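You operate a simulated robot arm through the tools that you are given. There is no shell and no other tool.

You run a simulated robot arm. Do the job below in one go: nothing can be reset, and whatever is moved stays where it is left.

JOB
Load the grey housing into carousel pocket D, then shut the white housing in the blow-off box.
Fine: turn each pocket to the white pointer first. Set down upright: grey housing, what you pick out.

It is judged by the outcome, as a careful person would: the job done as asked, and still so three seconds after it is handed in. It fails if anything else is knocked over, pushed out of place, dropped, spilled or broken.

ROBOT AND FRAMES
A 7-joint arm with a two-finger parallel gripper, fixed in place. Base frame: the origin is at the foot of the arm, x ahead of it, y to its left, z up. Lengths are in m, angles in degrees, forces in N, time in s.
Its first joint turns from -166.0 to 166.0 degrees. Payload 1.57 kg.
The TCP is the grasp point between the finger pads, 0.03 m short of the fingertips. In the tool frame z runs along the fingers and y along their closing line. The gripper opens to 0.11 m. The fingers are 0.024 m wide and 0.012 m thick; the gripper's body (0.048 by 0.112 m) begins 0.078 m behind the TCP.
Orientation is told as [roll, pitch, yaw] about the base's x, y, z axes, in that order, counted from this pose: with the fingers straight down and closing along the base's y, the tool's x points along the base's -x, its y along +y and its z along -z.

CONTROLS
- The arm moves only by the tool move_arm. Its argument "increments" is one flat list of numbers, 6 for each row, row after row: the shift along the tool's x, y, z in mm, then the turn, a rotation vector about the tool's x, y, z in degrees. In form: [dx, dy, dz, rx, ry, rz, dx, dy, dz, rx, ry, rz, ...]. A call has 1 to 20 rows; each row is the pose to reach, as a shift and turn from the pose commanded when the call began, along the tool's axes at that moment. "jaw" is the finger opening in mm, from 0 to 110, set as the call begins (left out, the last holds). Each row takes 0.2 s and may step no farther than 0.05 m and 8.6 degrees from the row before; otherwise, or with a gripper value out of range, the whole call is refused. Where a pose cannot be reached the arm comes as near as it can. A force on the tool above 40 N (or 10 N above the force at the start of the call, whichever is more), or a blocked arm, ends the call early, and 0.2 s more pass. Each finger travels about 0.108 m/s and halts on what it meets, pressing with about 35 N; the grip force reading is that of the motor and also rises with nothing between the fingers. The clock runs only during rows and for 0.2 s after the last one: add rows that repeat a pose to give the fingers time. It gives the time, the measured TCP pose, the force on the tool (base axes), the opening and the grip force at its end, in the units of the frame above (readings bear some noise), with the torque about the TCP (base axes, N m) and any sound that the robot's microphone picked up.
- Cameras (640 x 400 px; columns grow to the right, rows downward): "scene" is fixed at [0.3953, -0.6613, 1.5662]; the picture's right is [0.87, -0.49, 0.00], its down [-0.33, -0.59, -0.74] and it looks along [0.36, 0.64, -0.68] (base axes); focal length 316 px, centre (320, 200). "wrist" rides on the gripper at [0.07, 0.016, -0.141] in the tool frame; the picture's right is [-0.23, 0.97, 0.00], its down [-0.85, -0.20, -0.48] and it looks along [-0.47, -0.11, 0.88] (tool axes); focal length 222 px, centre (320, 200). There is no depth. A picture from a camera that has moved, and an enlarged one, comes with that camera's place and axes in the base frame and with its lens. The place of the scene camera against the robot may be out by one fixed shift of up to 0.018 m in any direction.
- grab_frame(camera): a new picture of that camera. It takes no simulated time.
- raise_lower(by): slides the trunk up (or, below 0, down) by that many m; the arm rides with it, the base frame stays. It gives what a move gives, with no picture.
- close_up(camera, box): a new picture of the part [left, top, right, bottom] of that camera's present view, enlarged. It takes no simulated time.
- sign_off(): hands the job in; it is judged then, once.

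Nothing tells you positions but the pictures and the camera data. Unless the task says otherwise, let go and move clear before handing in.

The tools are called after ">>>" as name(argument=value, ...) on one line, values as JSON. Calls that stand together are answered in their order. move_arm: Moves the arm, as the interface text tells. Its arguments: {"type":"object","properties":{"increments":{"type":"array"},"jaw":{"type":"number"}},"required":["increments"]} The other tools are called the same way: raise_lower (by) slides the trunk up or down; grab_frame (camera) takes a picture; close_up (camera, box) takes an enlarged picture of a part of a camera's view; sign_off () hands the job in.

At the start:

```text
clock: 0.0
tcp_pos: [0.5442, -0.1928, 1.2188]
ee_rot: [-0.1, 0.0, 0.2]
wrist_force: [1.0, -0.6, -0.5]
moment: [0.01, 0.0, 0.0]
grip_width: 0.1099
grasp_force: 0.0
trunk travel left (down, up): [-0.475, 0.135]
```

scene: 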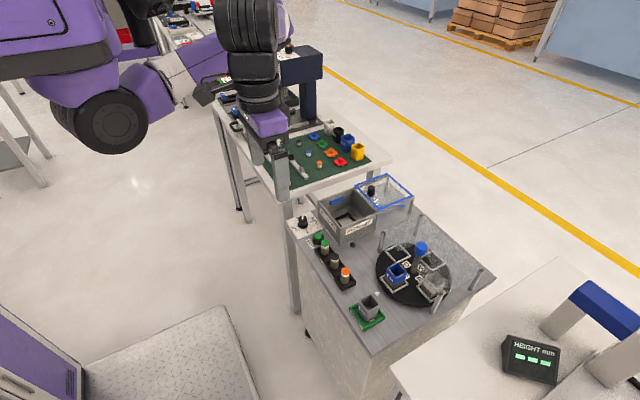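
wrist: 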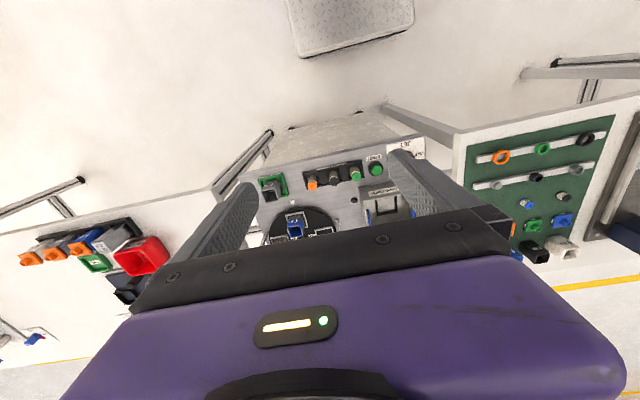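

I see a station with a carousel, a grey blow-off box with a lid, buttons, and a grey housing on a green pad. I'll enlarge the views before moving anything.

>>> close_up(camera="scene", box=[280, 160, 500, 340])

>>> close_up(camera="scene", box=[360, 225, 460, 315])

>>> close_up(camera="scene", box=[280, 200, 390, 335])

>>> close_up(camera="wrist", box=[220, 120, 440, 260])

```text
2.22 times, centred on (390, 250) of scene
camera zoom: at [0.3953, -0.6613, 1.5662], right [0.87, -0.49, 0.0], down [-0.33, -0.59, -0.74], along [0.36, 0.64, -0.68], focal length 702 px, centre (164, 89)
```

zoom: 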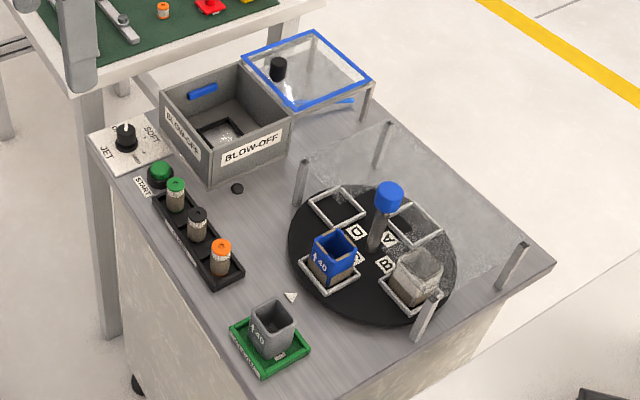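

```text
4.44 times, centred on (410, 270) of scene
camera zoom: at [0.3953, -0.6613, 1.5662], right [0.87, -0.49, 0.0], down [-0.33, -0.59, -0.74], along [0.36, 0.64, -0.68], focal length 1404 px, centre (-80, -111)
```

zoom: 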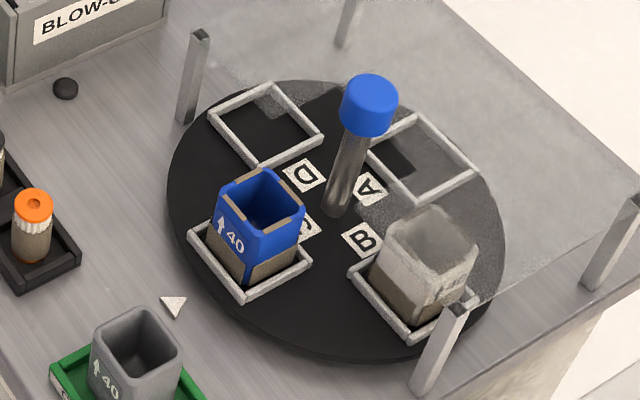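

```text
2.96 times, centred on (335, 268) of scene
camera zoom: at [0.3953, -0.6613, 1.5662], right [0.87, -0.49, 0.0], down [-0.33, -0.59, -0.74], along [0.36, 0.64, -0.68], focal length 936 px, centre (276, 0)
```

zoom: 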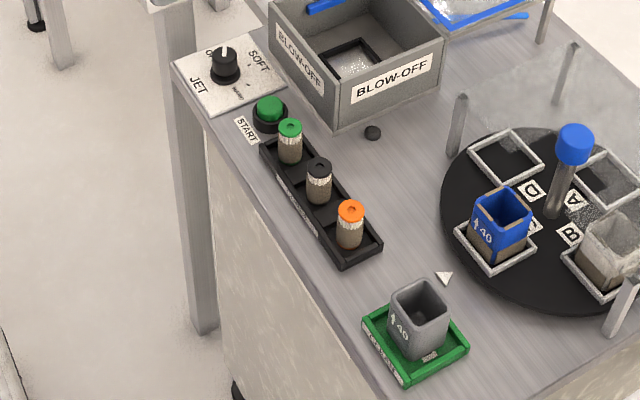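

```text
2.86 times, centred on (330, 190) of wrist
camera zoom: at [0.4747, -0.1778, 1.3595], right [0.23, 0.97, 0.0], down [0.86, -0.2, 0.48], along [0.47, -0.11, -0.88], focal length 635 px, centre (291, 229)
```

zoom: 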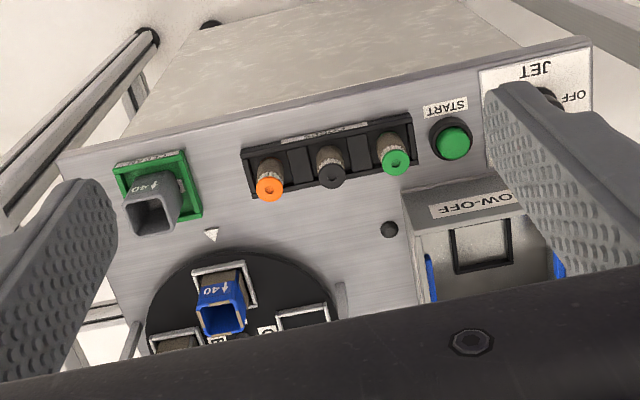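

The surface is at about z 0.78, with the carousel centre near (0.89, -0.33) and its pointer on the -x side. C is at the pointer now. I'll move the wrist forward for a better look.

>>> move_arm(increments=[-45, 0, 0, 0, 0, 0, -90, 0, 0, 0, 0, 0, -135, 0, 0, 0, 0, 0, -180, 0, 0, 0, 0, 0, -200, 0, 0, 0, 0, 0])

>>> grab_frame(camera="wrist")

>>> grab_frame(camera="scene")

```text
clock: 1.2
tcp_pos: [0.7444, -0.1922, 1.2175]
ee_rot: [0.1, 0.1, 0.2]
wrist_force: [-0.7, 0.1, -0.1]
moment: [0.02, 0.01, -0.01]
grip_width: 0.1099
grasp_force: 0.1
trunk travel left (down, up): [-0.475, 0.135]
```

```text
taken
camera wrist: at [0.6728, -0.1776, 1.3589], right [0.23, 0.97, 0.0], down [0.86, -0.2, 0.48], along [0.47, -0.11, -0.88], focal length 222 px, centre (320, 200)
```

wrist: 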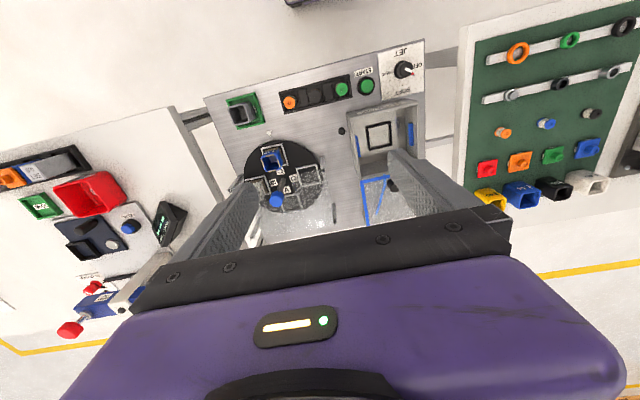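

```text
taken
```

scene: 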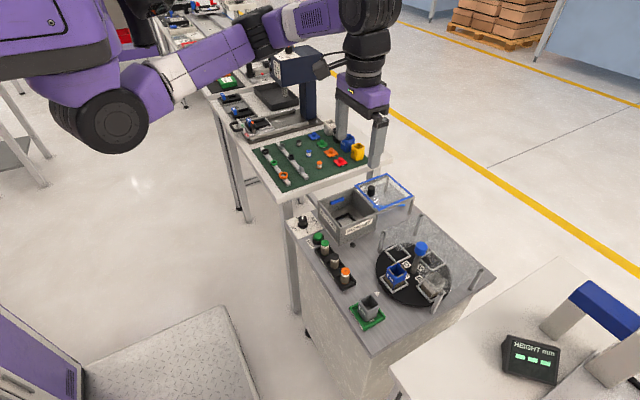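

There's another light-coloured housing on the green mat, next to the yellow, blue and black ones. I'll zoom in on the housings and the carousel.

>>> close_up(camera="wrist", box=[220, 80, 440, 225])

>>> close_up(camera="wrist", box=[460, 10, 640, 220])

>>> close_up(camera="scene", box=[310, 165, 420, 255])

>>> close_up(camera="wrist", box=[230, 130, 340, 215])

```text
2.76 times, centred on (330, 152) of wrist
camera zoom: at [0.6728, -0.1776, 1.3589], right [0.23, 0.97, 0.0], down [0.86, -0.2, 0.48], along [0.47, -0.11, -0.88], focal length 613 px, centre (292, 331)
```

zoom: 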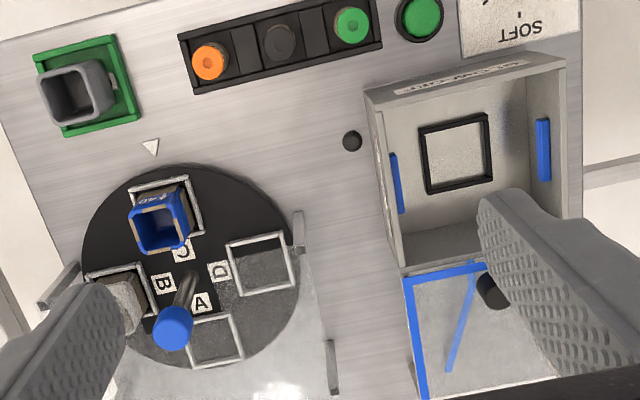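

```text
1.90 times, centred on (550, 115) of wrist
camera zoom: at [0.6728, -0.1776, 1.3589], right [0.23, 0.97, 0.0], down [0.86, -0.2, 0.48], along [0.47, -0.11, -0.88], focal length 423 px, centre (-118, 362)
```

zoom: 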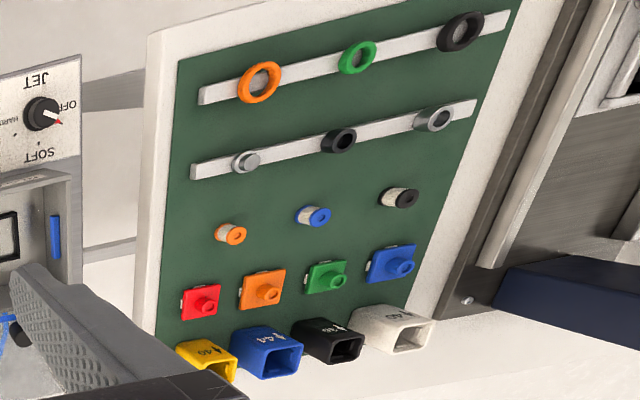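

```text
4.44 times, centred on (365, 210) of scene
camera zoom: at [0.3953, -0.6613, 1.5662], right [0.87, -0.49, 0.0], down [-0.33, -0.59, -0.74], along [0.36, 0.64, -0.68], focal length 1404 px, centre (120, 156)
```

zoom: 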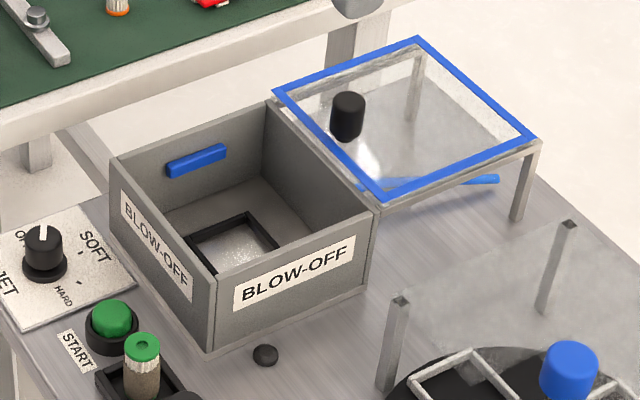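

```text
4.71 times, centred on (285, 172) of wrist
camera zoom: at [0.6728, -0.1776, 1.3589], right [0.23, 0.97, 0.0], down [0.86, -0.2, 0.48], along [0.47, -0.11, -0.88], focal length 1045 px, centre (485, 329)
```

zoom: 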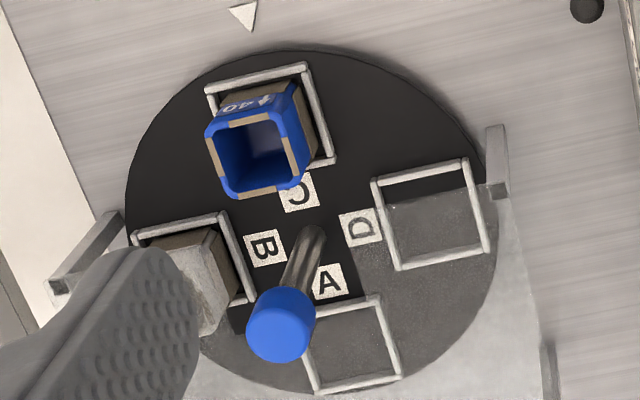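

The carousel post has a blue cap at about (0.889, -0.333, 0.90), and a transparent cover sits over the far side. I'll move closer to check the housing in pocket B.

>>> move_arm(increments=[-11, -28, 33, 0, 0, 0, -22, -55, 67, 0, 0, 0, -34, -83, 100, 0, 0, 0, -45, -110, 134, 0, 0, 0, -56, -138, 167, 0, 0, 0])

>>> grab_frame(camera="wrist")

>>> close_up(camera="wrist", box=[220, 80, 440, 220])

```text
clock: 2.4
tcp_pos: [0.8002, -0.3298, 1.052]
ee_rot: [0.1, 0.0, 0.2]
wrist_force: [0.8, -0.3, 0.3]
moment: [-0.02, -0.02, 0.0]
grip_width: 0.1099
grasp_force: 0.0
trunk travel left (down, up): [-0.475, 0.135]
```

```text
taken
camera wrist: at [0.7303, -0.3139, 1.1931], right [0.22, 0.97, 0.0], down [0.86, -0.2, 0.48], along [0.47, -0.11, -0.88], focal length 222 px, centre (320, 200)
```

wrist: 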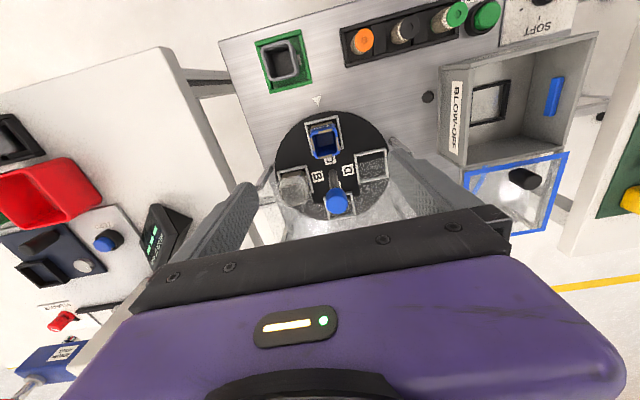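

```text
2.86 times, centred on (330, 150) of wrist
camera zoom: at [0.7303, -0.3139, 1.1931], right [0.22, 0.97, 0.0], down [0.86, -0.2, 0.48], along [0.47, -0.11, -0.88], focal length 635 px, centre (291, 343)
```

zoom: 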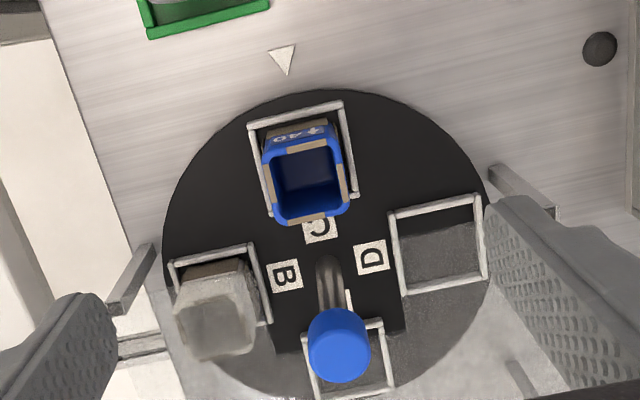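

The carousel centre comes out near (0.885, -0.326), the table top near z 0.805 and the cap top near z 0.92. The cover looks to be just under the cap, so I'll take a lower, tilted view to get the heights right.

>>> move_arm(increments=[42, 0, -8, 0, -5, 0, 84, 0, -16, 0, -10, 0, 126, 0, -24, 0, -15, 0, 168, 0, -32, 0, -20, 0, 210, 0, -40, 0, -25, 0, 250, 0, -50, 0, -30, 0])

>>> grab_frame(camera="wrist")

>>> close_up(camera="wrist", box=[220, 110, 440, 250])

```text
clock: 3.8
tcp_pos: [0.5515, -0.3264, 1.1045]
ee_rot: [-0.1, -30.1, 0.2]
wrist_force: [0.2, 1.1, -0.1]
moment: [0.02, 0.01, -0.02]
grip_width: 0.1104
grasp_force: 0.0
trunk travel left (down, up): [-0.475, 0.135]
```

```text
taken
camera wrist: at [0.4199, -0.3114, 1.1907], right [0.19, 0.97, 0.11], down [0.5, -0.2, 0.84], along [0.84, -0.11, -0.53], focal length 222 px, centre (320, 200)
```

wrist: 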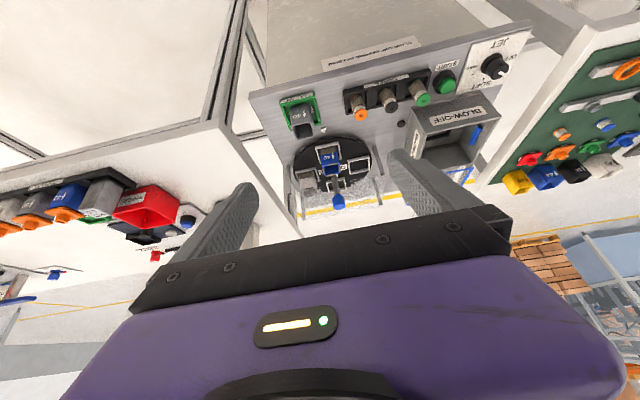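

```text
2.86 times, centred on (330, 180) of wrist
camera zoom: at [0.4199, -0.3114, 1.1907], right [0.19, 0.97, 0.11], down [0.5, -0.2, 0.84], along [0.84, -0.11, -0.53], focal length 635 px, centre (291, 257)
```

zoom: 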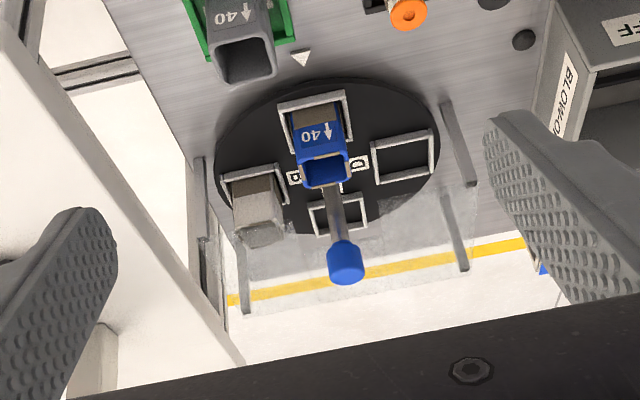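

There's a label on the front of the bench, so I'll read it. I'll zoom in on the cover and knob at the same time.

>>> close_up(camera="wrist", box=[310, 25, 430, 100])

>>> close_up(camera="wrist", box=[280, 130, 400, 220])

>>> close_up(camera="wrist", box=[390, 80, 520, 190])

```text
5.33 times, centred on (370, 62) of wrist
camera zoom: at [0.4199, -0.3114, 1.1907], right [0.19, 0.97, 0.11], down [0.5, -0.2, 0.84], along [0.84, -0.11, -0.53], focal length 1185 px, centre (53, 933)
```

zoom: 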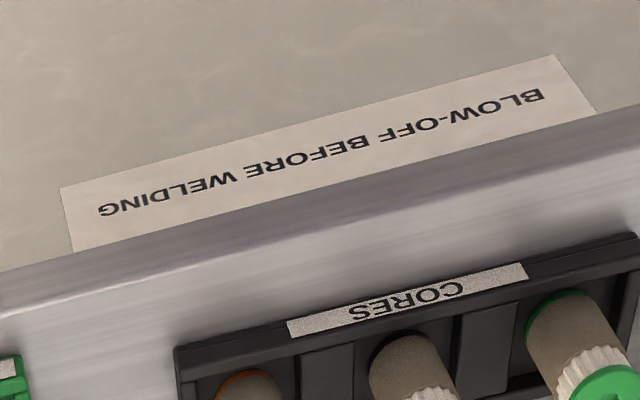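

```text
4.44 times, centred on (340, 175) of wrist
camera zoom: at [0.4199, -0.3114, 1.1907], right [0.19, 0.97, 0.11], down [0.5, -0.2, 0.84], along [0.84, -0.11, -0.53], focal length 987 px, centre (231, 311)
```

zoom: 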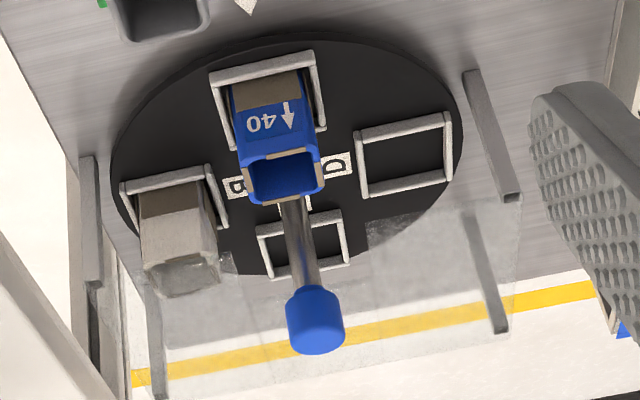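

```text
3.64 times, centred on (455, 135) of wrist
camera zoom: at [0.4199, -0.3114, 1.1907], right [0.19, 0.97, 0.11], down [0.5, -0.2, 0.84], along [0.84, -0.11, -0.53], focal length 808 px, centre (-171, 436)
```

zoom: 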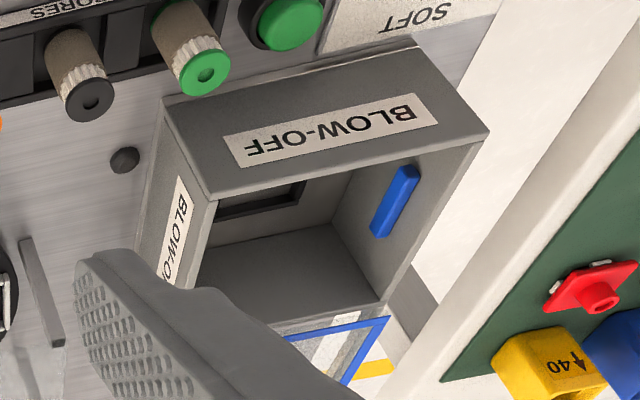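

The cap spans about z 0.90-0.93 and the cover is at about z 0.89, so I can grip the cap with the fingertips kept above the cover. I'll level the tool over the knob at (0.8805, -0.326), staying high.

>>> move_arm(increments=[-31, 0, 28.6, 0, 3.76, 0, -62, 0, 57.2, 0, 7.52, 0, -93, 0, 85.9, 0, 11.28, 0, -124, 0, 114.5, 0, 15.05, 0, -155, 0, 143, 0, 18.8, 0, -186, 0, 171.7, 0, 22.57, 0, -217, 0, 200, 0, 26.3, 0, -247.6, 0, 229, 0, 30.1, 0], jaw=70)

>>> grab_frame(camera="wrist")

>>> grab_frame(camera="scene")

```text
clock: 5.6
tcp_pos: [0.8805, -0.3319, 1.0284]
ee_rot: [-0.1, 0.2, 0.0]
wrist_force: [0.0, -0.4, -0.1]
moment: [-0.07, 0.02, 0.0]
grip_width: 0.0698
grasp_force: 0.1
trunk travel left (down, up): [-0.475, 0.135]
```

```text
taken
camera wrist: at [0.8096, -0.3173, 1.1699], right [0.23, 0.97, 0.0], down [0.86, -0.2, 0.48], along [0.46, -0.11, -0.88], focal length 222 px, centre (320, 200)
```

wrist: 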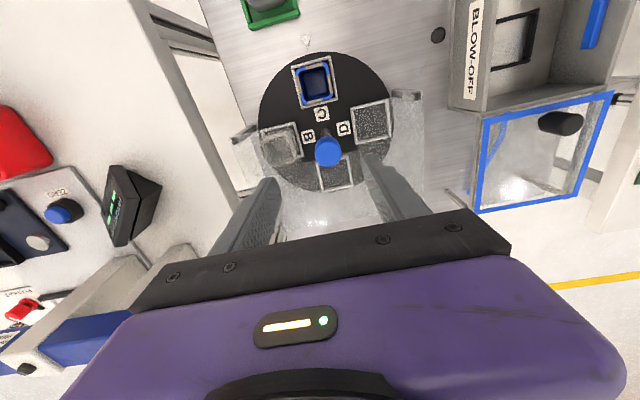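

```text
taken
```

scene: 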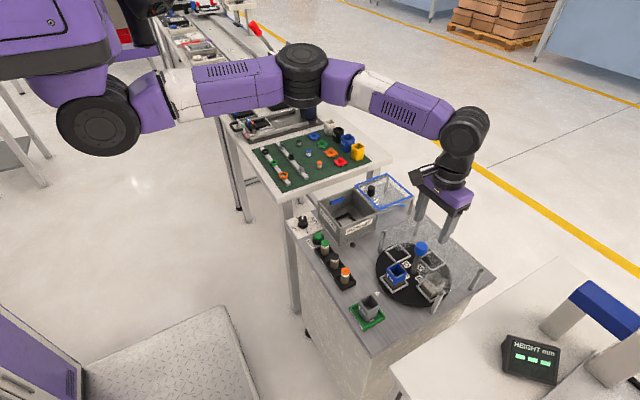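

The arm is above the knob, so I'll use this near-vertical view to refine the cap centre.

>>> close_up(camera="wrist", box=[240, 40, 420, 200])

```text
2.50 times, centred on (330, 120) of wrist
camera zoom: at [0.8096, -0.3173, 1.1699], right [0.23, 0.97, 0.0], down [0.86, -0.2, 0.48], along [0.46, -0.11, -0.88], focal length 555 px, centre (295, 400)
```

zoom: 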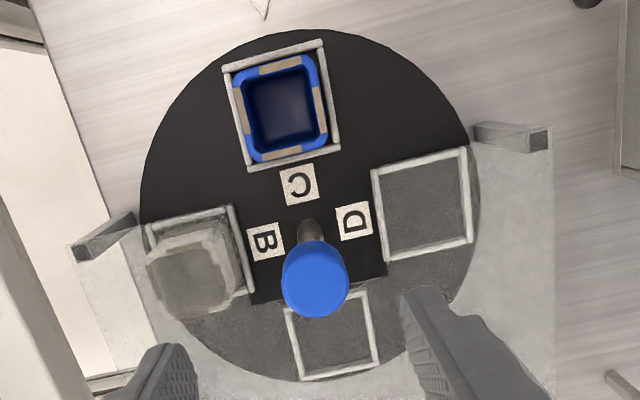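

The cap centre is refined to about (0.882, -0.3255). I'll hold still for a moment to see how noisy the pose reading is.

>>> move_arm(increments=[0, 0, 0, 0, 0, 0, 0, 0, 0, 0, 0, 0])

>>> move_arm(increments=[0, 0, 0, 0, 0, 0, 0, 0, 0, 0, 0, 0])

```text
clock: 6.2
tcp_pos: [0.8788, -0.3338, 1.0278]
ee_rot: [0.0, 0.1, 0.1]
wrist_force: [-0.3, -0.5, -0.1]
moment: [0.0, 0.0, -0.01]
grip_width: 0.07
grasp_force: 0.1
trunk travel left (down, up): [-0.475, 0.135]
```

```text
clock: 6.8
tcp_pos: [0.8791, -0.3331, 1.0268]
ee_rot: [0.1, 0.0, 0.1]
wrist_force: [-0.5, -0.5, 0.8]
moment: [0.02, 0.0, -0.02]
grip_width: 0.07
grasp_force: 0.0
trunk travel left (down, up): [-0.475, 0.135]
```

The reading noise is about 1 mm. I'll yaw to -45° and centre over the cap.

>>> move_arm(increments=[-1, 2, 0, 0, 0, 7.5, -2, 4, 0, 0, 0, 15, -3, 7.5, 0, 0, 0, 22.5, -3, 7.5, 0, 0, 0, 30, -3, 7.5, 0, 0, 0, 37.5, -3, 7.5, 0, 0, 0, 45, -3, 7.5, 0, 0, 0, 45], jaw=64)

>>> grab_frame(camera="wrist")

>>> close_up(camera="scene", box=[360, 170, 500, 310])

```text
clock: 8.4
tcp_pos: [0.8826, -0.3249, 1.026]
ee_rot: [-0.1, 0.1, -45.0]
wrist_force: [-0.1, 0.0, -0.4]
moment: [0.02, 0.0, -0.02]
grip_width: 0.0639
grasp_force: 0.0
trunk travel left (down, up): [-0.475, 0.135]
```

```text
taken
camera wrist: at [0.8452, -0.2642, 1.1681], right [0.85, 0.53, 0.0], down [0.46, -0.75, 0.48], along [0.25, -0.41, -0.88], focal length 222 px, centre (320, 200)
```

wrist: 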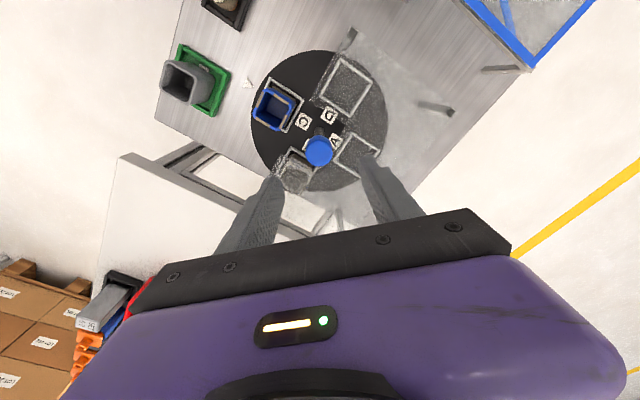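

```text
2.86 times, centred on (430, 240) of scene
camera zoom: at [0.3953, -0.6613, 1.5662], right [0.87, -0.49, 0.0], down [-0.33, -0.59, -0.74], along [0.36, 0.64, -0.68], focal length 902 px, centre (6, 86)
```

zoom: 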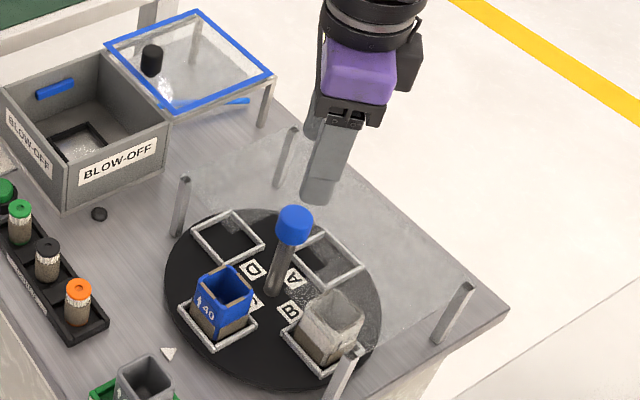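

The TCP is centred over the cap. I'll descend so the fingertips sit around z 0.90, just above the cover, with the jaws open around the cap.

>>> move_arm(increments=[0, 0, 30, 0, 0, 0, 0, 0, 60, 0, 0, 0, 0, 0, 80, 0, 0, 0, 0, 0, 90, 0, 0, 0, 0, 0, 95, 0, 0, 0, 0, 0, 95, 0, 0, 0], jaw=64)

>>> grab_frame(camera="wrist")

>>> close_up(camera="scene", box=[360, 200, 480, 310])

```text
clock: 9.8
tcp_pos: [0.8828, -0.3243, 0.9316]
ee_rot: [-0.1, 0.0, -44.9]
wrist_force: [-0.4, -0.3, 0.2]
moment: [-0.02, 0.02, 0.0]
grip_width: 0.0638
grasp_force: 0.1
trunk travel left (down, up): [-0.475, 0.135]
```

```text
taken
camera wrist: at [0.8441, -0.264, 1.0722], right [0.85, 0.53, 0.0], down [0.47, -0.74, 0.48], along [0.25, -0.41, -0.88], focal length 222 px, centre (320, 200)
```

wrist: 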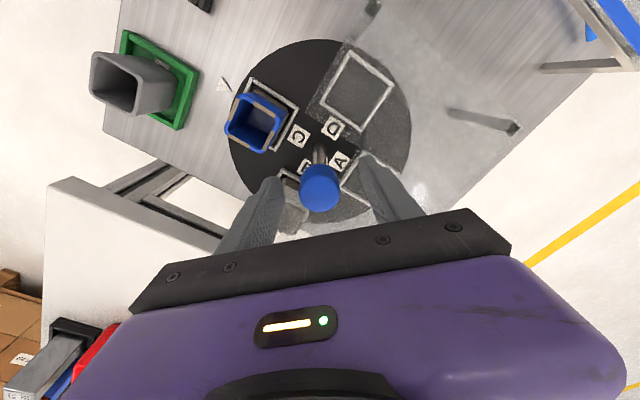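

```text
3.64 times, centred on (420, 255) of scene
camera zoom: at [0.3953, -0.6613, 1.5662], right [0.87, -0.49, 0.0], down [-0.33, -0.59, -0.74], along [0.36, 0.64, -0.68], focal length 1148 px, centre (-44, 0)
```

zoom: 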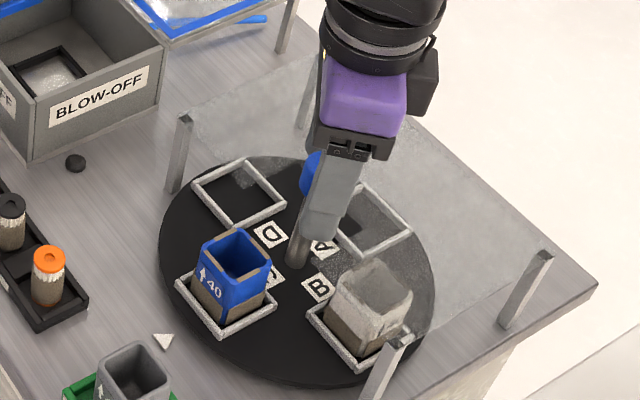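

The cap sits between the fingers and they're clear of the cover. I'll close the jaws on it.

>>> move_arm(increments=[0, 0, 0, 0, 0, 0, 0, 0, 0, 0, 0, 0, 0, 0, 0, 0, 0, 0], jaw=15)

```text
clock: 10.6
tcp_pos: [0.8822, -0.3249, 0.9313]
ee_rot: [-0.1, 0.0, -45.0]
wrist_force: [-3.4, -1.6, -0.7]
moment: [0.16, -0.65, -0.02]
grip_width: 0.029
grasp_force: 38.6
trunk travel left (down, up): [-0.475, 0.135]
```

The cap is gripped at 29 mm. I'll turn it counter-clockwise by a first 24° and check the torque and the motion.

>>> move_arm(increments=[0, 0, 0, 0, 0, -8, 0, 0, 0, 0, 0, -16, 0, 0, 0, 0, 0, -24])

>>> close_up(camera="scene", box=[360, 200, 480, 310])

```text
clock: 11.4
tcp_pos: [0.8824, -0.326, 0.9327]
ee_rot: [0.0, 0.1, -20.7]
wrist_force: [-5.2, -4.7, -2.6]
moment: [0.15, -0.11, -0.36]
grip_width: 0.0298
grasp_force: 39.3
trunk travel left (down, up): [-0.475, 0.135]
```

```text
3.64 times, centred on (420, 255) of scene
camera zoom: at [0.3953, -0.6613, 1.5662], right [0.87, -0.49, 0.0], down [-0.33, -0.59, -0.74], along [0.36, 0.64, -0.68], focal length 1148 px, centre (-44, 0)
```

zoom: 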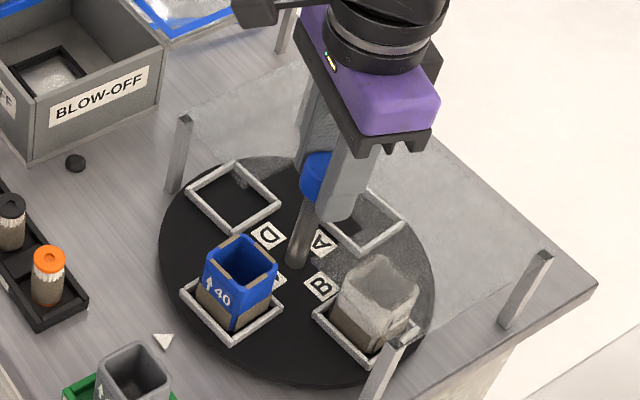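

The carousel moved only about 6°, so the grip is partly slipping against a detent. I'll keep turning to see whether it breaks free.

>>> move_arm(increments=[0, 0, 0, 0, 0, -8, 0, 0, 0, 0, 0, -16, 0, 0, 0, 0, 0, -24, 0, 0, 0, 0, 0, -32], jaw=0)

>>> close_up(camera="scene", box=[360, 200, 480, 310])

```text
clock: 12.4
tcp_pos: [0.8842, -0.325, 0.9317]
ee_rot: [0.1, 0.1, 11.2]
wrist_force: [-1.6, -6.7, -1.2]
moment: [-0.03, 0.04, -0.29]
grip_width: 0.0294
grasp_force: 39.3
trunk travel left (down, up): [-0.475, 0.135]
```

```text
3.64 times, centred on (420, 255) of scene
camera zoom: at [0.3953, -0.6613, 1.5662], right [0.87, -0.49, 0.0], down [-0.33, -0.59, -0.74], along [0.36, 0.64, -0.68], focal length 1148 px, centre (-44, 0)
```

zoom: 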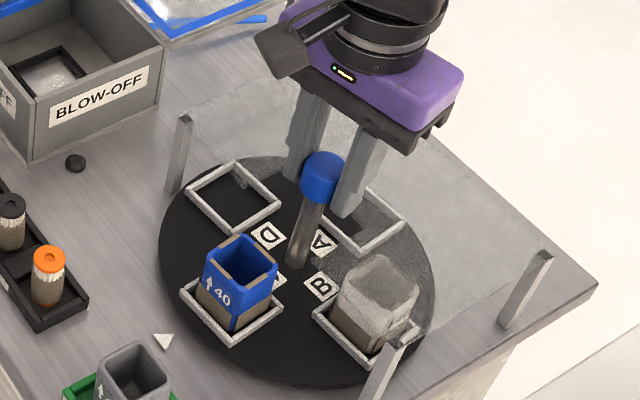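

The grip is slipping at about 0.3 Nm. I'll release and see whether the disc springs back.

>>> move_arm(increments=[0, 0, 0, 0, 0, 0, 0, 0, 0, 0, 0, 0, 0, 0, 0, 0, 0, 0], jaw=64)

>>> close_up(camera="scene", box=[360, 200, 480, 310])

>>> close_up(camera="wrist", box=[240, 20, 440, 220])

```text
clock: 13.2
tcp_pos: [0.8833, -0.3231, 0.9326]
ee_rot: [0.0, 0.1, 11.2]
wrist_force: [1.2, -0.2, 0.2]
moment: [-0.01, -0.01, 0.0]
grip_width: 0.064
grasp_force: 0.1
trunk travel left (down, up): [-0.475, 0.135]
```

```text
3.64 times, centred on (420, 255) of scene
camera zoom: at [0.3953, -0.6613, 1.5662], right [0.87, -0.49, 0.0], down [-0.33, -0.59, -0.74], along [0.36, 0.64, -0.68], focal length 1148 px, centre (-44, 0)
```

zoom: 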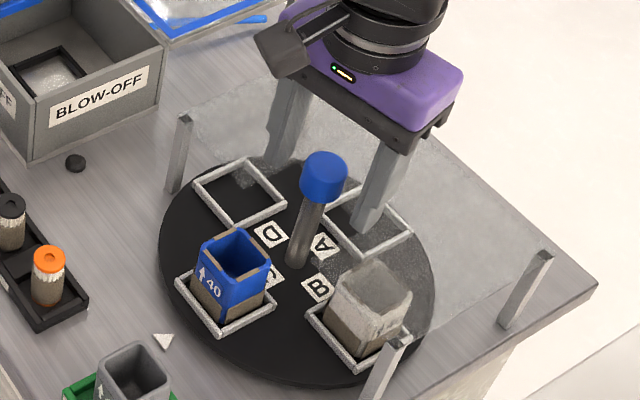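

```text
2.00 times, centred on (340, 120) of wrist
camera zoom: at [0.8115, -0.3222, 1.0734], right [0.04, 1.0, 0.0], down [0.88, -0.03, 0.48], along [0.48, -0.02, -0.88], focal length 444 px, centre (280, 360)
```

zoom: 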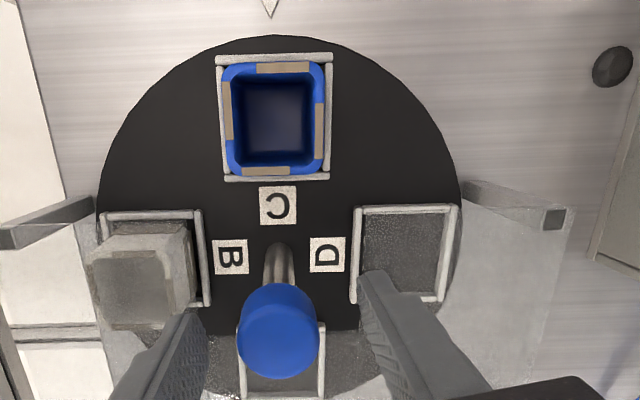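

The disc sprang back to its detent, so friction on the knob isn't enough. I'll turn it by pushing a closed fingertip against the side of a pocket frame outside the cover, which gives more leverage. First I'll rise and move beside pocket C's frame.

>>> move_arm(increments=[0, 0, -45, 0, 0, 0, 0, 0, -90, 0, 0, 0, 0, 0, -100, 0, 0, 0], jaw=64)

>>> move_arm(increments=[26, 26.5, 0, 0, 0, 5.6, 52, 53.2, 0, 0, 0, 11.2, 52, 53.2, 0, 0, 0, 11.2], jaw=0)

>>> move_arm(increments=[0, 0, 0, 0, 0, 0])

>>> close_up(camera="wrist", box=[220, 20, 440, 220])

```text
clock: 14.0
tcp_pos: [0.8827, -0.3234, 1.0328]
ee_rot: [-0.1, 0.1, 11.0]
wrist_force: [0.6, 0.9, 0.6]
moment: [0.01, 0.02, -0.03]
grip_width: 0.064
grasp_force: 0.1
trunk travel left (down, up): [-0.475, 0.135]
```

```text
clock: 14.8
tcp_pos: [0.8196, -0.2828, 1.0321]
ee_rot: [0.0, 0.1, -0.1]
wrist_force: [0.2, -0.3, 0.4]
moment: [0.01, -0.03, 0.0]
grip_width: 0.0
grasp_force: 21.2
trunk travel left (down, up): [-0.475, 0.135]
```

```text
clock: 15.2
tcp_pos: [0.8209, -0.2831, 1.0317]
ee_rot: [0.1, 0.0, -0.1]
wrist_force: [0.8, 0.0, -1.1]
moment: [-0.01, 0.01, -0.04]
grip_width: 0.0001
grasp_force: 21.0
trunk travel left (down, up): [-0.475, 0.135]
```

```text
2.00 times, centred on (330, 120) of wrist
camera zoom: at [0.7506, -0.2669, 1.1729], right [0.23, 0.97, 0.0], down [0.86, -0.2, 0.48], along [0.46, -0.11, -0.88], focal length 444 px, centre (300, 360)
```

zoom: 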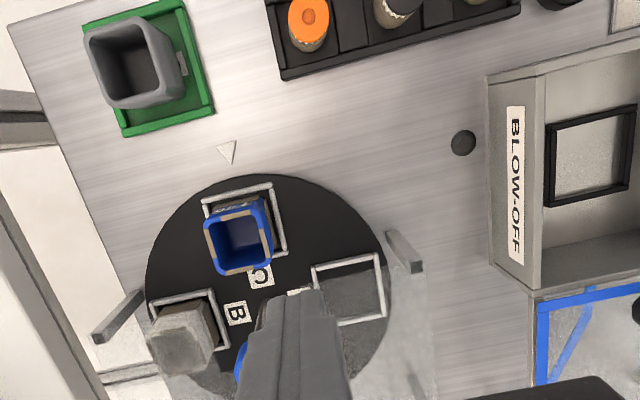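

The finger is lined up beside C's frame. I'll descend to just above the disc.

>>> move_arm(increments=[0, 3, 40, 0, 0, 0, 0, 3, 80, 0, 0, 0, 0, 3, 120, 0, 0, 0, 0, 3, 150, 0, 0, 0, 0, 3, 168, 0, 0, 0, 0, 3, 168, 0, 0, 0])

>>> close_up(camera="wrist", box=[220, 20, 440, 220])

>>> close_up(camera="scene", box=[360, 200, 480, 310])

```text
clock: 16.6
tcp_pos: [0.8185, -0.2778, 0.8641]
ee_rot: [0.0, 0.1, 0.0]
wrist_force: [0.0, -0.2, 0.1]
moment: [0.03, 0.05, 0.01]
grip_width: 0.0001
grasp_force: 21.1
trunk travel left (down, up): [-0.475, 0.135]
```

```text
2.00 times, centred on (330, 120) of wrist
camera zoom: at [0.7482, -0.2628, 1.0051], right [0.23, 0.97, 0.0], down [0.86, -0.2, 0.48], along [0.46, -0.11, -0.88], focal length 444 px, centre (300, 360)
```

zoom: 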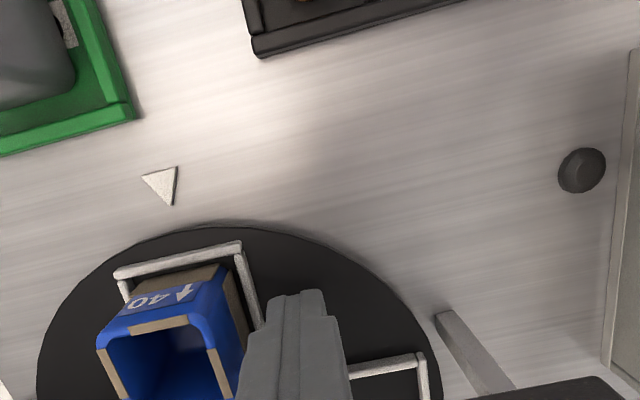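

```text
3.64 times, centred on (420, 255) of scene
camera zoom: at [0.3953, -0.6613, 1.5662], right [0.87, -0.49, 0.0], down [-0.33, -0.59, -0.74], along [0.36, 0.64, -0.68], focal length 1148 px, centre (-44, 0)
```

zoom: 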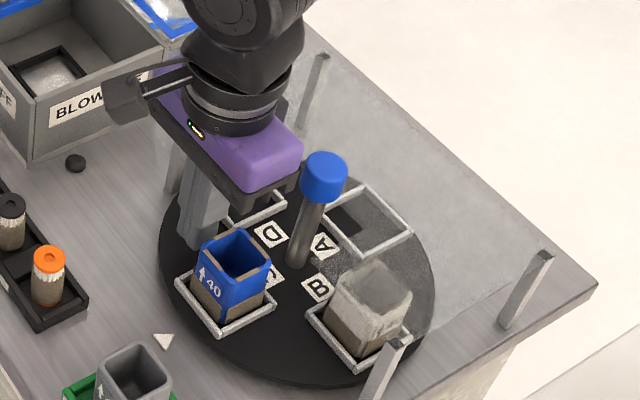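

The finger is clear on all sides. I'll descend gently until I find the disc surface.

>>> move_arm(increments=[0, 0, 5, 0, 0, 0, 0, 0, 9, 0, 0, 0])

>>> move_arm(increments=[0, 0, 2, 0, 0, 0, 0, 0, 2, 0, 0, 0])

>>> move_arm(increments=[0, 0, 2, 0, 0, 0, 0, 0, 2, 0, 0, 0])

```text
clock: 17.2
tcp_pos: [0.8197, -0.2781, 0.8547]
ee_rot: [-0.1, 0.1, 0.0]
wrist_force: [0.3, 0.2, -0.6]
moment: [0.0, 0.04, 0.0]
grip_width: 0.0
grasp_force: 21.2
trunk travel left (down, up): [-0.475, 0.135]
```

```text
clock: 17.8
tcp_pos: [0.8204, -0.2785, 0.8525]
ee_rot: [-0.1, 0.2, -0.1]
wrist_force: [0.5, 0.6, -0.9]
moment: [-0.01, 0.02, 0.0]
grip_width: 0.0
grasp_force: 21.5
trunk travel left (down, up): [-0.475, 0.135]
```

```text
clock: 18.4
tcp_pos: [0.8198, -0.278, 0.8507]
ee_rot: [0.0, 0.1, -0.1]
wrist_force: [0.5, 0.0, 0.2]
moment: [0.01, 0.0, 0.03]
grip_width: 0.0
grasp_force: 21.2
trunk travel left (down, up): [-0.475, 0.135]
```

>>> move_arm(increments=[0, 0, 1.5, 0, 0, 0, 0, 0, 1.5, 0, 0, 0])

>>> close_up(camera="wrist", box=[260, 130, 380, 220])

>>> close_up(camera="scene", box=[370, 230, 430, 290])

```text
clock: 19.0
tcp_pos: [0.8196, -0.2774, 0.8503]
ee_rot: [0.0, 0.1, -0.1]
wrist_force: [0.3, -0.1, 0.1]
moment: [0.0, 0.01, 0.01]
grip_width: 0.0001
grasp_force: 21.2
trunk travel left (down, up): [-0.475, 0.135]
```

```text
4.44 times, centred on (320, 175) of wrist
camera zoom: at [0.7504, -0.2621, 0.991], right [0.23, 0.97, 0.0], down [0.86, -0.2, 0.48], along [0.46, -0.11, -0.88], focal length 987 px, centre (320, 311)
```

zoom: 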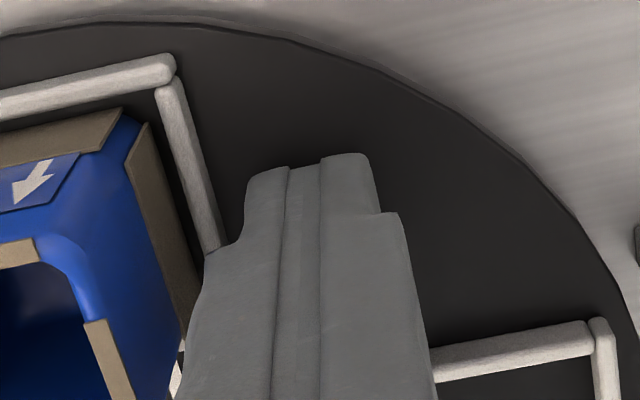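

```text
6.67 times, centred on (400, 260) of scene
camera zoom: at [0.3953, -0.6613, 1.5662], right [0.87, -0.49, 0.0], down [-0.33, -0.59, -0.74], along [0.36, 0.64, -0.68], focal length 2105 px, centre (-213, -200)
```

zoom: 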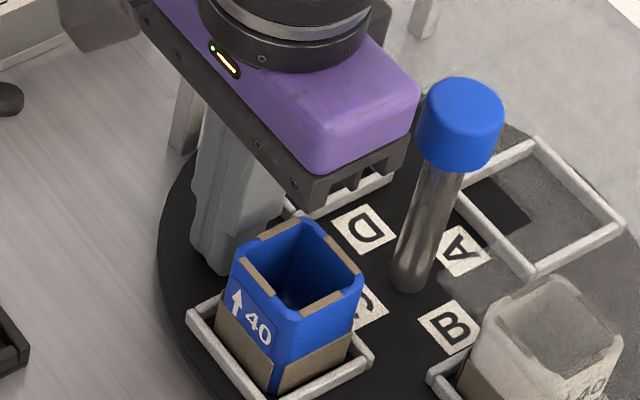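

>>> move_arm(increments=[0, 0, 1.5, 0, 0, 0, 0, 0, 1.5, 0, 0, 0])

>>> move_arm(increments=[0, 0, 1, 0, 0, 0, 0, 0, 1, 0, 0, 0])

```text
clock: 19.6
tcp_pos: [0.8207, -0.2783, 0.8473]
ee_rot: [0.0, 0.1, -0.1]
wrist_force: [-0.9, 0.7, 2.8]
moment: [0.04, 0.03, 0.0]
grip_width: 0.0
grasp_force: 21.2
trunk travel left (down, up): [-0.475, 0.135]
```

```text
clock: 20.2
tcp_pos: [0.8209, -0.2773, 0.8478]
ee_rot: [-0.2, 0.0, -0.1]
wrist_force: [-0.2, 2.4, 12.4]
moment: [0.08, -0.03, 0.16]
grip_width: 0.0
grasp_force: 21.5
trunk travel left (down, up): [-0.475, 0.135]
```

I found the disc at fingertip z ≈ 0.8177. I'll lift about 1 mm off it, touch C's frame, and push it along the arc about the carousel centre, 30° first.

>>> move_arm(increments=[0, 0, -2.2, 0, 0, 0, 0, -7.5, -2.2, 0, 0, 0, 3.26, -13.01, -2.2, 0, 0, -5, 6.01, -18.79, -2.2, 0, 0, -10, 8.25, -24.78, -2.2, 0, 0, -15, 9.97, -30.94, -2.2, 0, 0, -20, 11.14, -37.24, -2.2, 0, 0, -25, 11.76, -43.61, -2.2, 0, 0, -30])

>>> close_up(camera="scene", box=[360, 200, 480, 310])

>>> grab_frame(camera="wrist")

```text
clock: 21.4
tcp_pos: [0.8153, -0.291, 0.8479]
ee_rot: [1.1, -0.2, 14.8]
wrist_force: [-7.5, 13.4, 12.1]
moment: [0.15, 0.26, -0.17]
grip_width: 0.0
grasp_force: 21.1
trunk travel left (down, up): [-0.475, 0.135]
stopped in row 6: the force on the tool passed its limit at 45 N (the readings are from after the stop); the commanded pose is now the measured one
```

```text
3.64 times, centred on (420, 255) of scene
camera zoom: at [0.3953, -0.6613, 1.5662], right [0.87, -0.49, 0.0], down [-0.33, -0.59, -0.74], along [0.36, 0.64, -0.68], focal length 1148 px, centre (-44, 0)
```

zoom: 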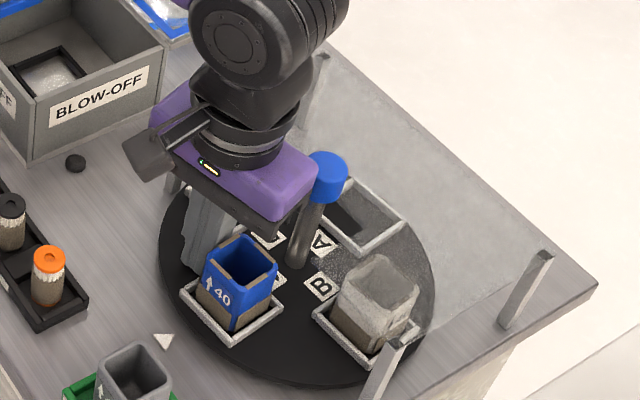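

```text
taken
camera wrist: at [0.7429, -0.297, 0.9895], right [-0.03, 1.0, 0.02], down [0.88, 0.02, 0.48], along [0.48, 0.03, -0.88], focal length 222 px, centre (320, 200)
```

wrist: 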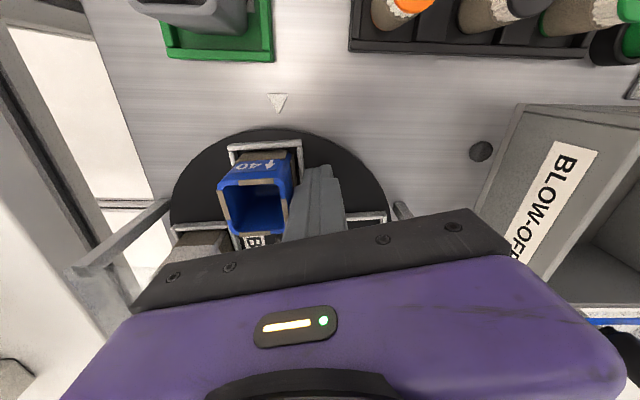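

The frame stopped dead after about 6° even at 45 N, so the carousel is locked or one-way in this direction. I'll back off and look for a release or an arrow.

>>> move_arm(increments=[0, 5, -2, 0, 0, 0, 0, 14, -3, 0, 0, 0, 0, 14, -45, 0, 0, 0, 0, 14, -90, 0, 0, 0, 0, 14, -135, 0, 0, 0, 0, 14, -135, 0, 0, 0])

>>> grab_frame(camera="wrist")

>>> close_up(camera="scene", box=[330, 225, 390, 270])

>>> close_up(camera="scene", box=[360, 230, 470, 320])

```text
clock: 22.8
tcp_pos: [0.8116, -0.2821, 0.9835]
ee_rot: [0.9, -0.1, 14.7]
wrist_force: [-0.2, 0.8, 0.8]
moment: [0.0, 0.0, -0.01]
grip_width: 0.0
grasp_force: 21.2
trunk travel left (down, up): [-0.475, 0.135]
```

```text
taken
camera wrist: at [0.74, -0.2875, 1.1236], right [-0.03, 1.0, 0.02], down [0.88, 0.02, 0.48], along [0.48, 0.03, -0.88], focal length 222 px, centre (320, 200)
```

wrist: 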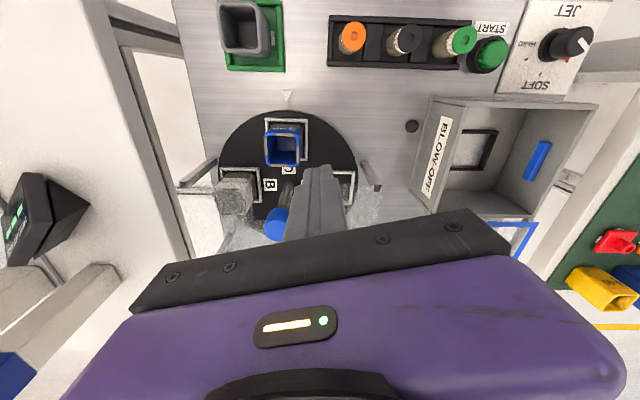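

```text
8.89 times, centred on (360, 248) of scene
camera zoom: at [0.3953, -0.6613, 1.5662], right [0.87, -0.49, 0.0], down [-0.33, -0.59, -0.74], along [0.36, 0.64, -0.68], focal length 2807 px, centre (-36, -222)
```

zoom: 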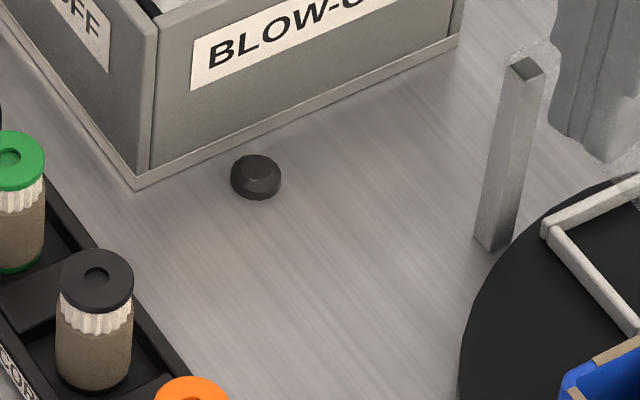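

```text
4.44 times, centred on (415, 275) of scene
camera zoom: at [0.3953, -0.6613, 1.5662], right [0.87, -0.49, 0.0], down [-0.33, -0.59, -0.74], along [0.36, 0.64, -0.68], focal length 1404 px, centre (-102, -133)
```

zoom: 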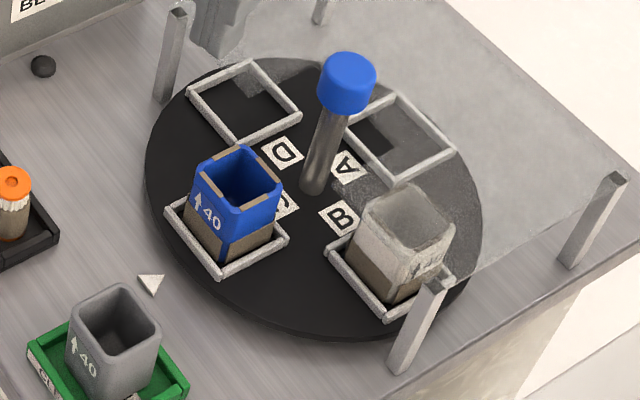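

There's no visible release on the disc. The black dome by the box is probably a lamp or button. Before anything forceful, I'll grip the cap again and try the other direction gently.

>>> move_arm(increments=[0, 0, -46.5, 0, 0, 0, -28, -30, -46.5, 0.4, 0, -8, -57.3, -59.9, -46.5, 0.9, 0, -16, -57.3, -59.9, -46.5, 0.9, 0, -24, -57.3, -59.9, -46.5, 0.9, 0, -30.3, -57.3, -59.9, -46.5, 0.9, 0, -30.3], jaw=64)

>>> move_arm(increments=[0, 0, 0, 0, 0, 0])

```text
clock: 24.2
tcp_pos: [0.8803, -0.3264, 1.0296]
ee_rot: [-0.2, -0.4, 45.0]
wrist_force: [-0.1, -0.1, -0.1]
moment: [0.03, -0.03, 0.02]
grip_width: 0.0639
grasp_force: 0.1
trunk travel left (down, up): [-0.475, 0.135]
```

```text
clock: 24.6
tcp_pos: [0.8805, -0.3253, 1.0293]
ee_rot: [-0.2, -0.3, 45.0]
wrist_force: [0.6, 0.2, 0.6]
moment: [-0.02, -0.05, 0.0]
grip_width: 0.064
grasp_force: 0.1
trunk travel left (down, up): [-0.475, 0.135]
```

>>> move_arm(increments=[-1, 0, 40, 0, 0, 0, -1, 0, 75, 0, 0, 0, -1, 0, 92, 0, 0, 0, -1, 0, 98, 0, 0, 0, -1, 0, 98, 0, 0, 0], jaw=64)

>>> move_arm(increments=[0, 0, 0, 0, 0, 0, 0, 0, 0, 0, 0, 0, 0, 0, 0, 0, 0, 0], jaw=10)

>>> move_arm(increments=[0, 0, 0, 0, 0, 4, 0, 0, 0, 0, 0, 8, 0, 0, 0, 0, 0, 12, 0, 0, 0, 0, 0, 16])

>>> close_up(camera="scene", box=[360, 200, 480, 310])

```text
clock: 25.8
tcp_pos: [0.8834, -0.3256, 0.9303]
ee_rot: [-0.1, -0.4, 45.0]
wrist_force: [1.2, -0.3, 0.6]
moment: [0.04, 0.02, 0.0]
grip_width: 0.0641
grasp_force: 0.0
trunk travel left (down, up): [-0.475, 0.135]
```

```text
clock: 26.6
tcp_pos: [0.884, -0.3247, 0.9299]
ee_rot: [0.0, -0.3, 45.0]
wrist_force: [-17.3, 13.2, 2.9]
moment: [0.34, 0.11, -0.01]
grip_width: 0.0289
grasp_force: 38.9
trunk travel left (down, up): [-0.475, 0.135]
```

```text
clock: 27.6
tcp_pos: [0.8808, -0.3237, 0.931]
ee_rot: [0.1, -0.3, 28.9]
wrist_force: [-26.0, 16.1, -4.7]
moment: [-0.33, -0.91, 0.0]
grip_width: 0.0289
grasp_force: 38.3
trunk travel left (down, up): [-0.475, 0.135]
```

```text
3.64 times, centred on (420, 255) of scene
camera zoom: at [0.3953, -0.6613, 1.5662], right [0.87, -0.49, 0.0], down [-0.33, -0.59, -0.74], along [0.36, 0.64, -0.68], focal length 1148 px, centre (-44, 0)
```

zoom: 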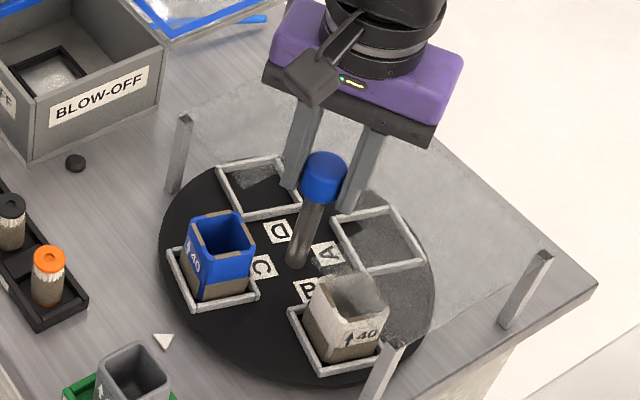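

Clockwise turns freely, so the carousel is a one-way ratchet. I'll relieve the side load by shifting a couple of mm and carry on clockwise to complete the first 90°.

>>> move_arm(increments=[0.7, 1.5, 0, 0, 0, 2, 1.36, 2.9, 0, 0, 0, 8, 1.36, 2.9, 0, 0, 0, 14, 1.36, 2.9, 0, 0, 0, 20])

>>> close_up(camera="scene", box=[360, 200, 480, 310])

```text
clock: 28.6
tcp_pos: [0.8828, -0.3235, 0.9312]
ee_rot: [0.0, -0.5, 8.9]
wrist_force: [0.7, -0.3, -13.1]
moment: [0.05, -0.9, 0.01]
grip_width: 0.0289
grasp_force: 38.8
trunk travel left (down, up): [-0.475, 0.135]
```

```text
3.64 times, centred on (420, 255) of scene
camera zoom: at [0.3953, -0.6613, 1.5662], right [0.87, -0.49, 0.0], down [-0.33, -0.59, -0.74], along [0.36, 0.64, -0.68], focal length 1148 px, centre (-44, 0)
```

zoom: 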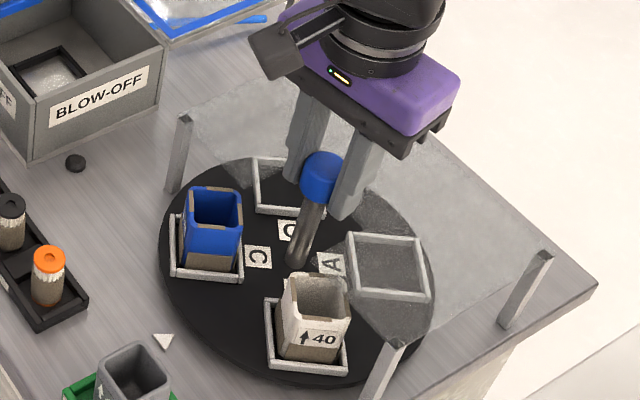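

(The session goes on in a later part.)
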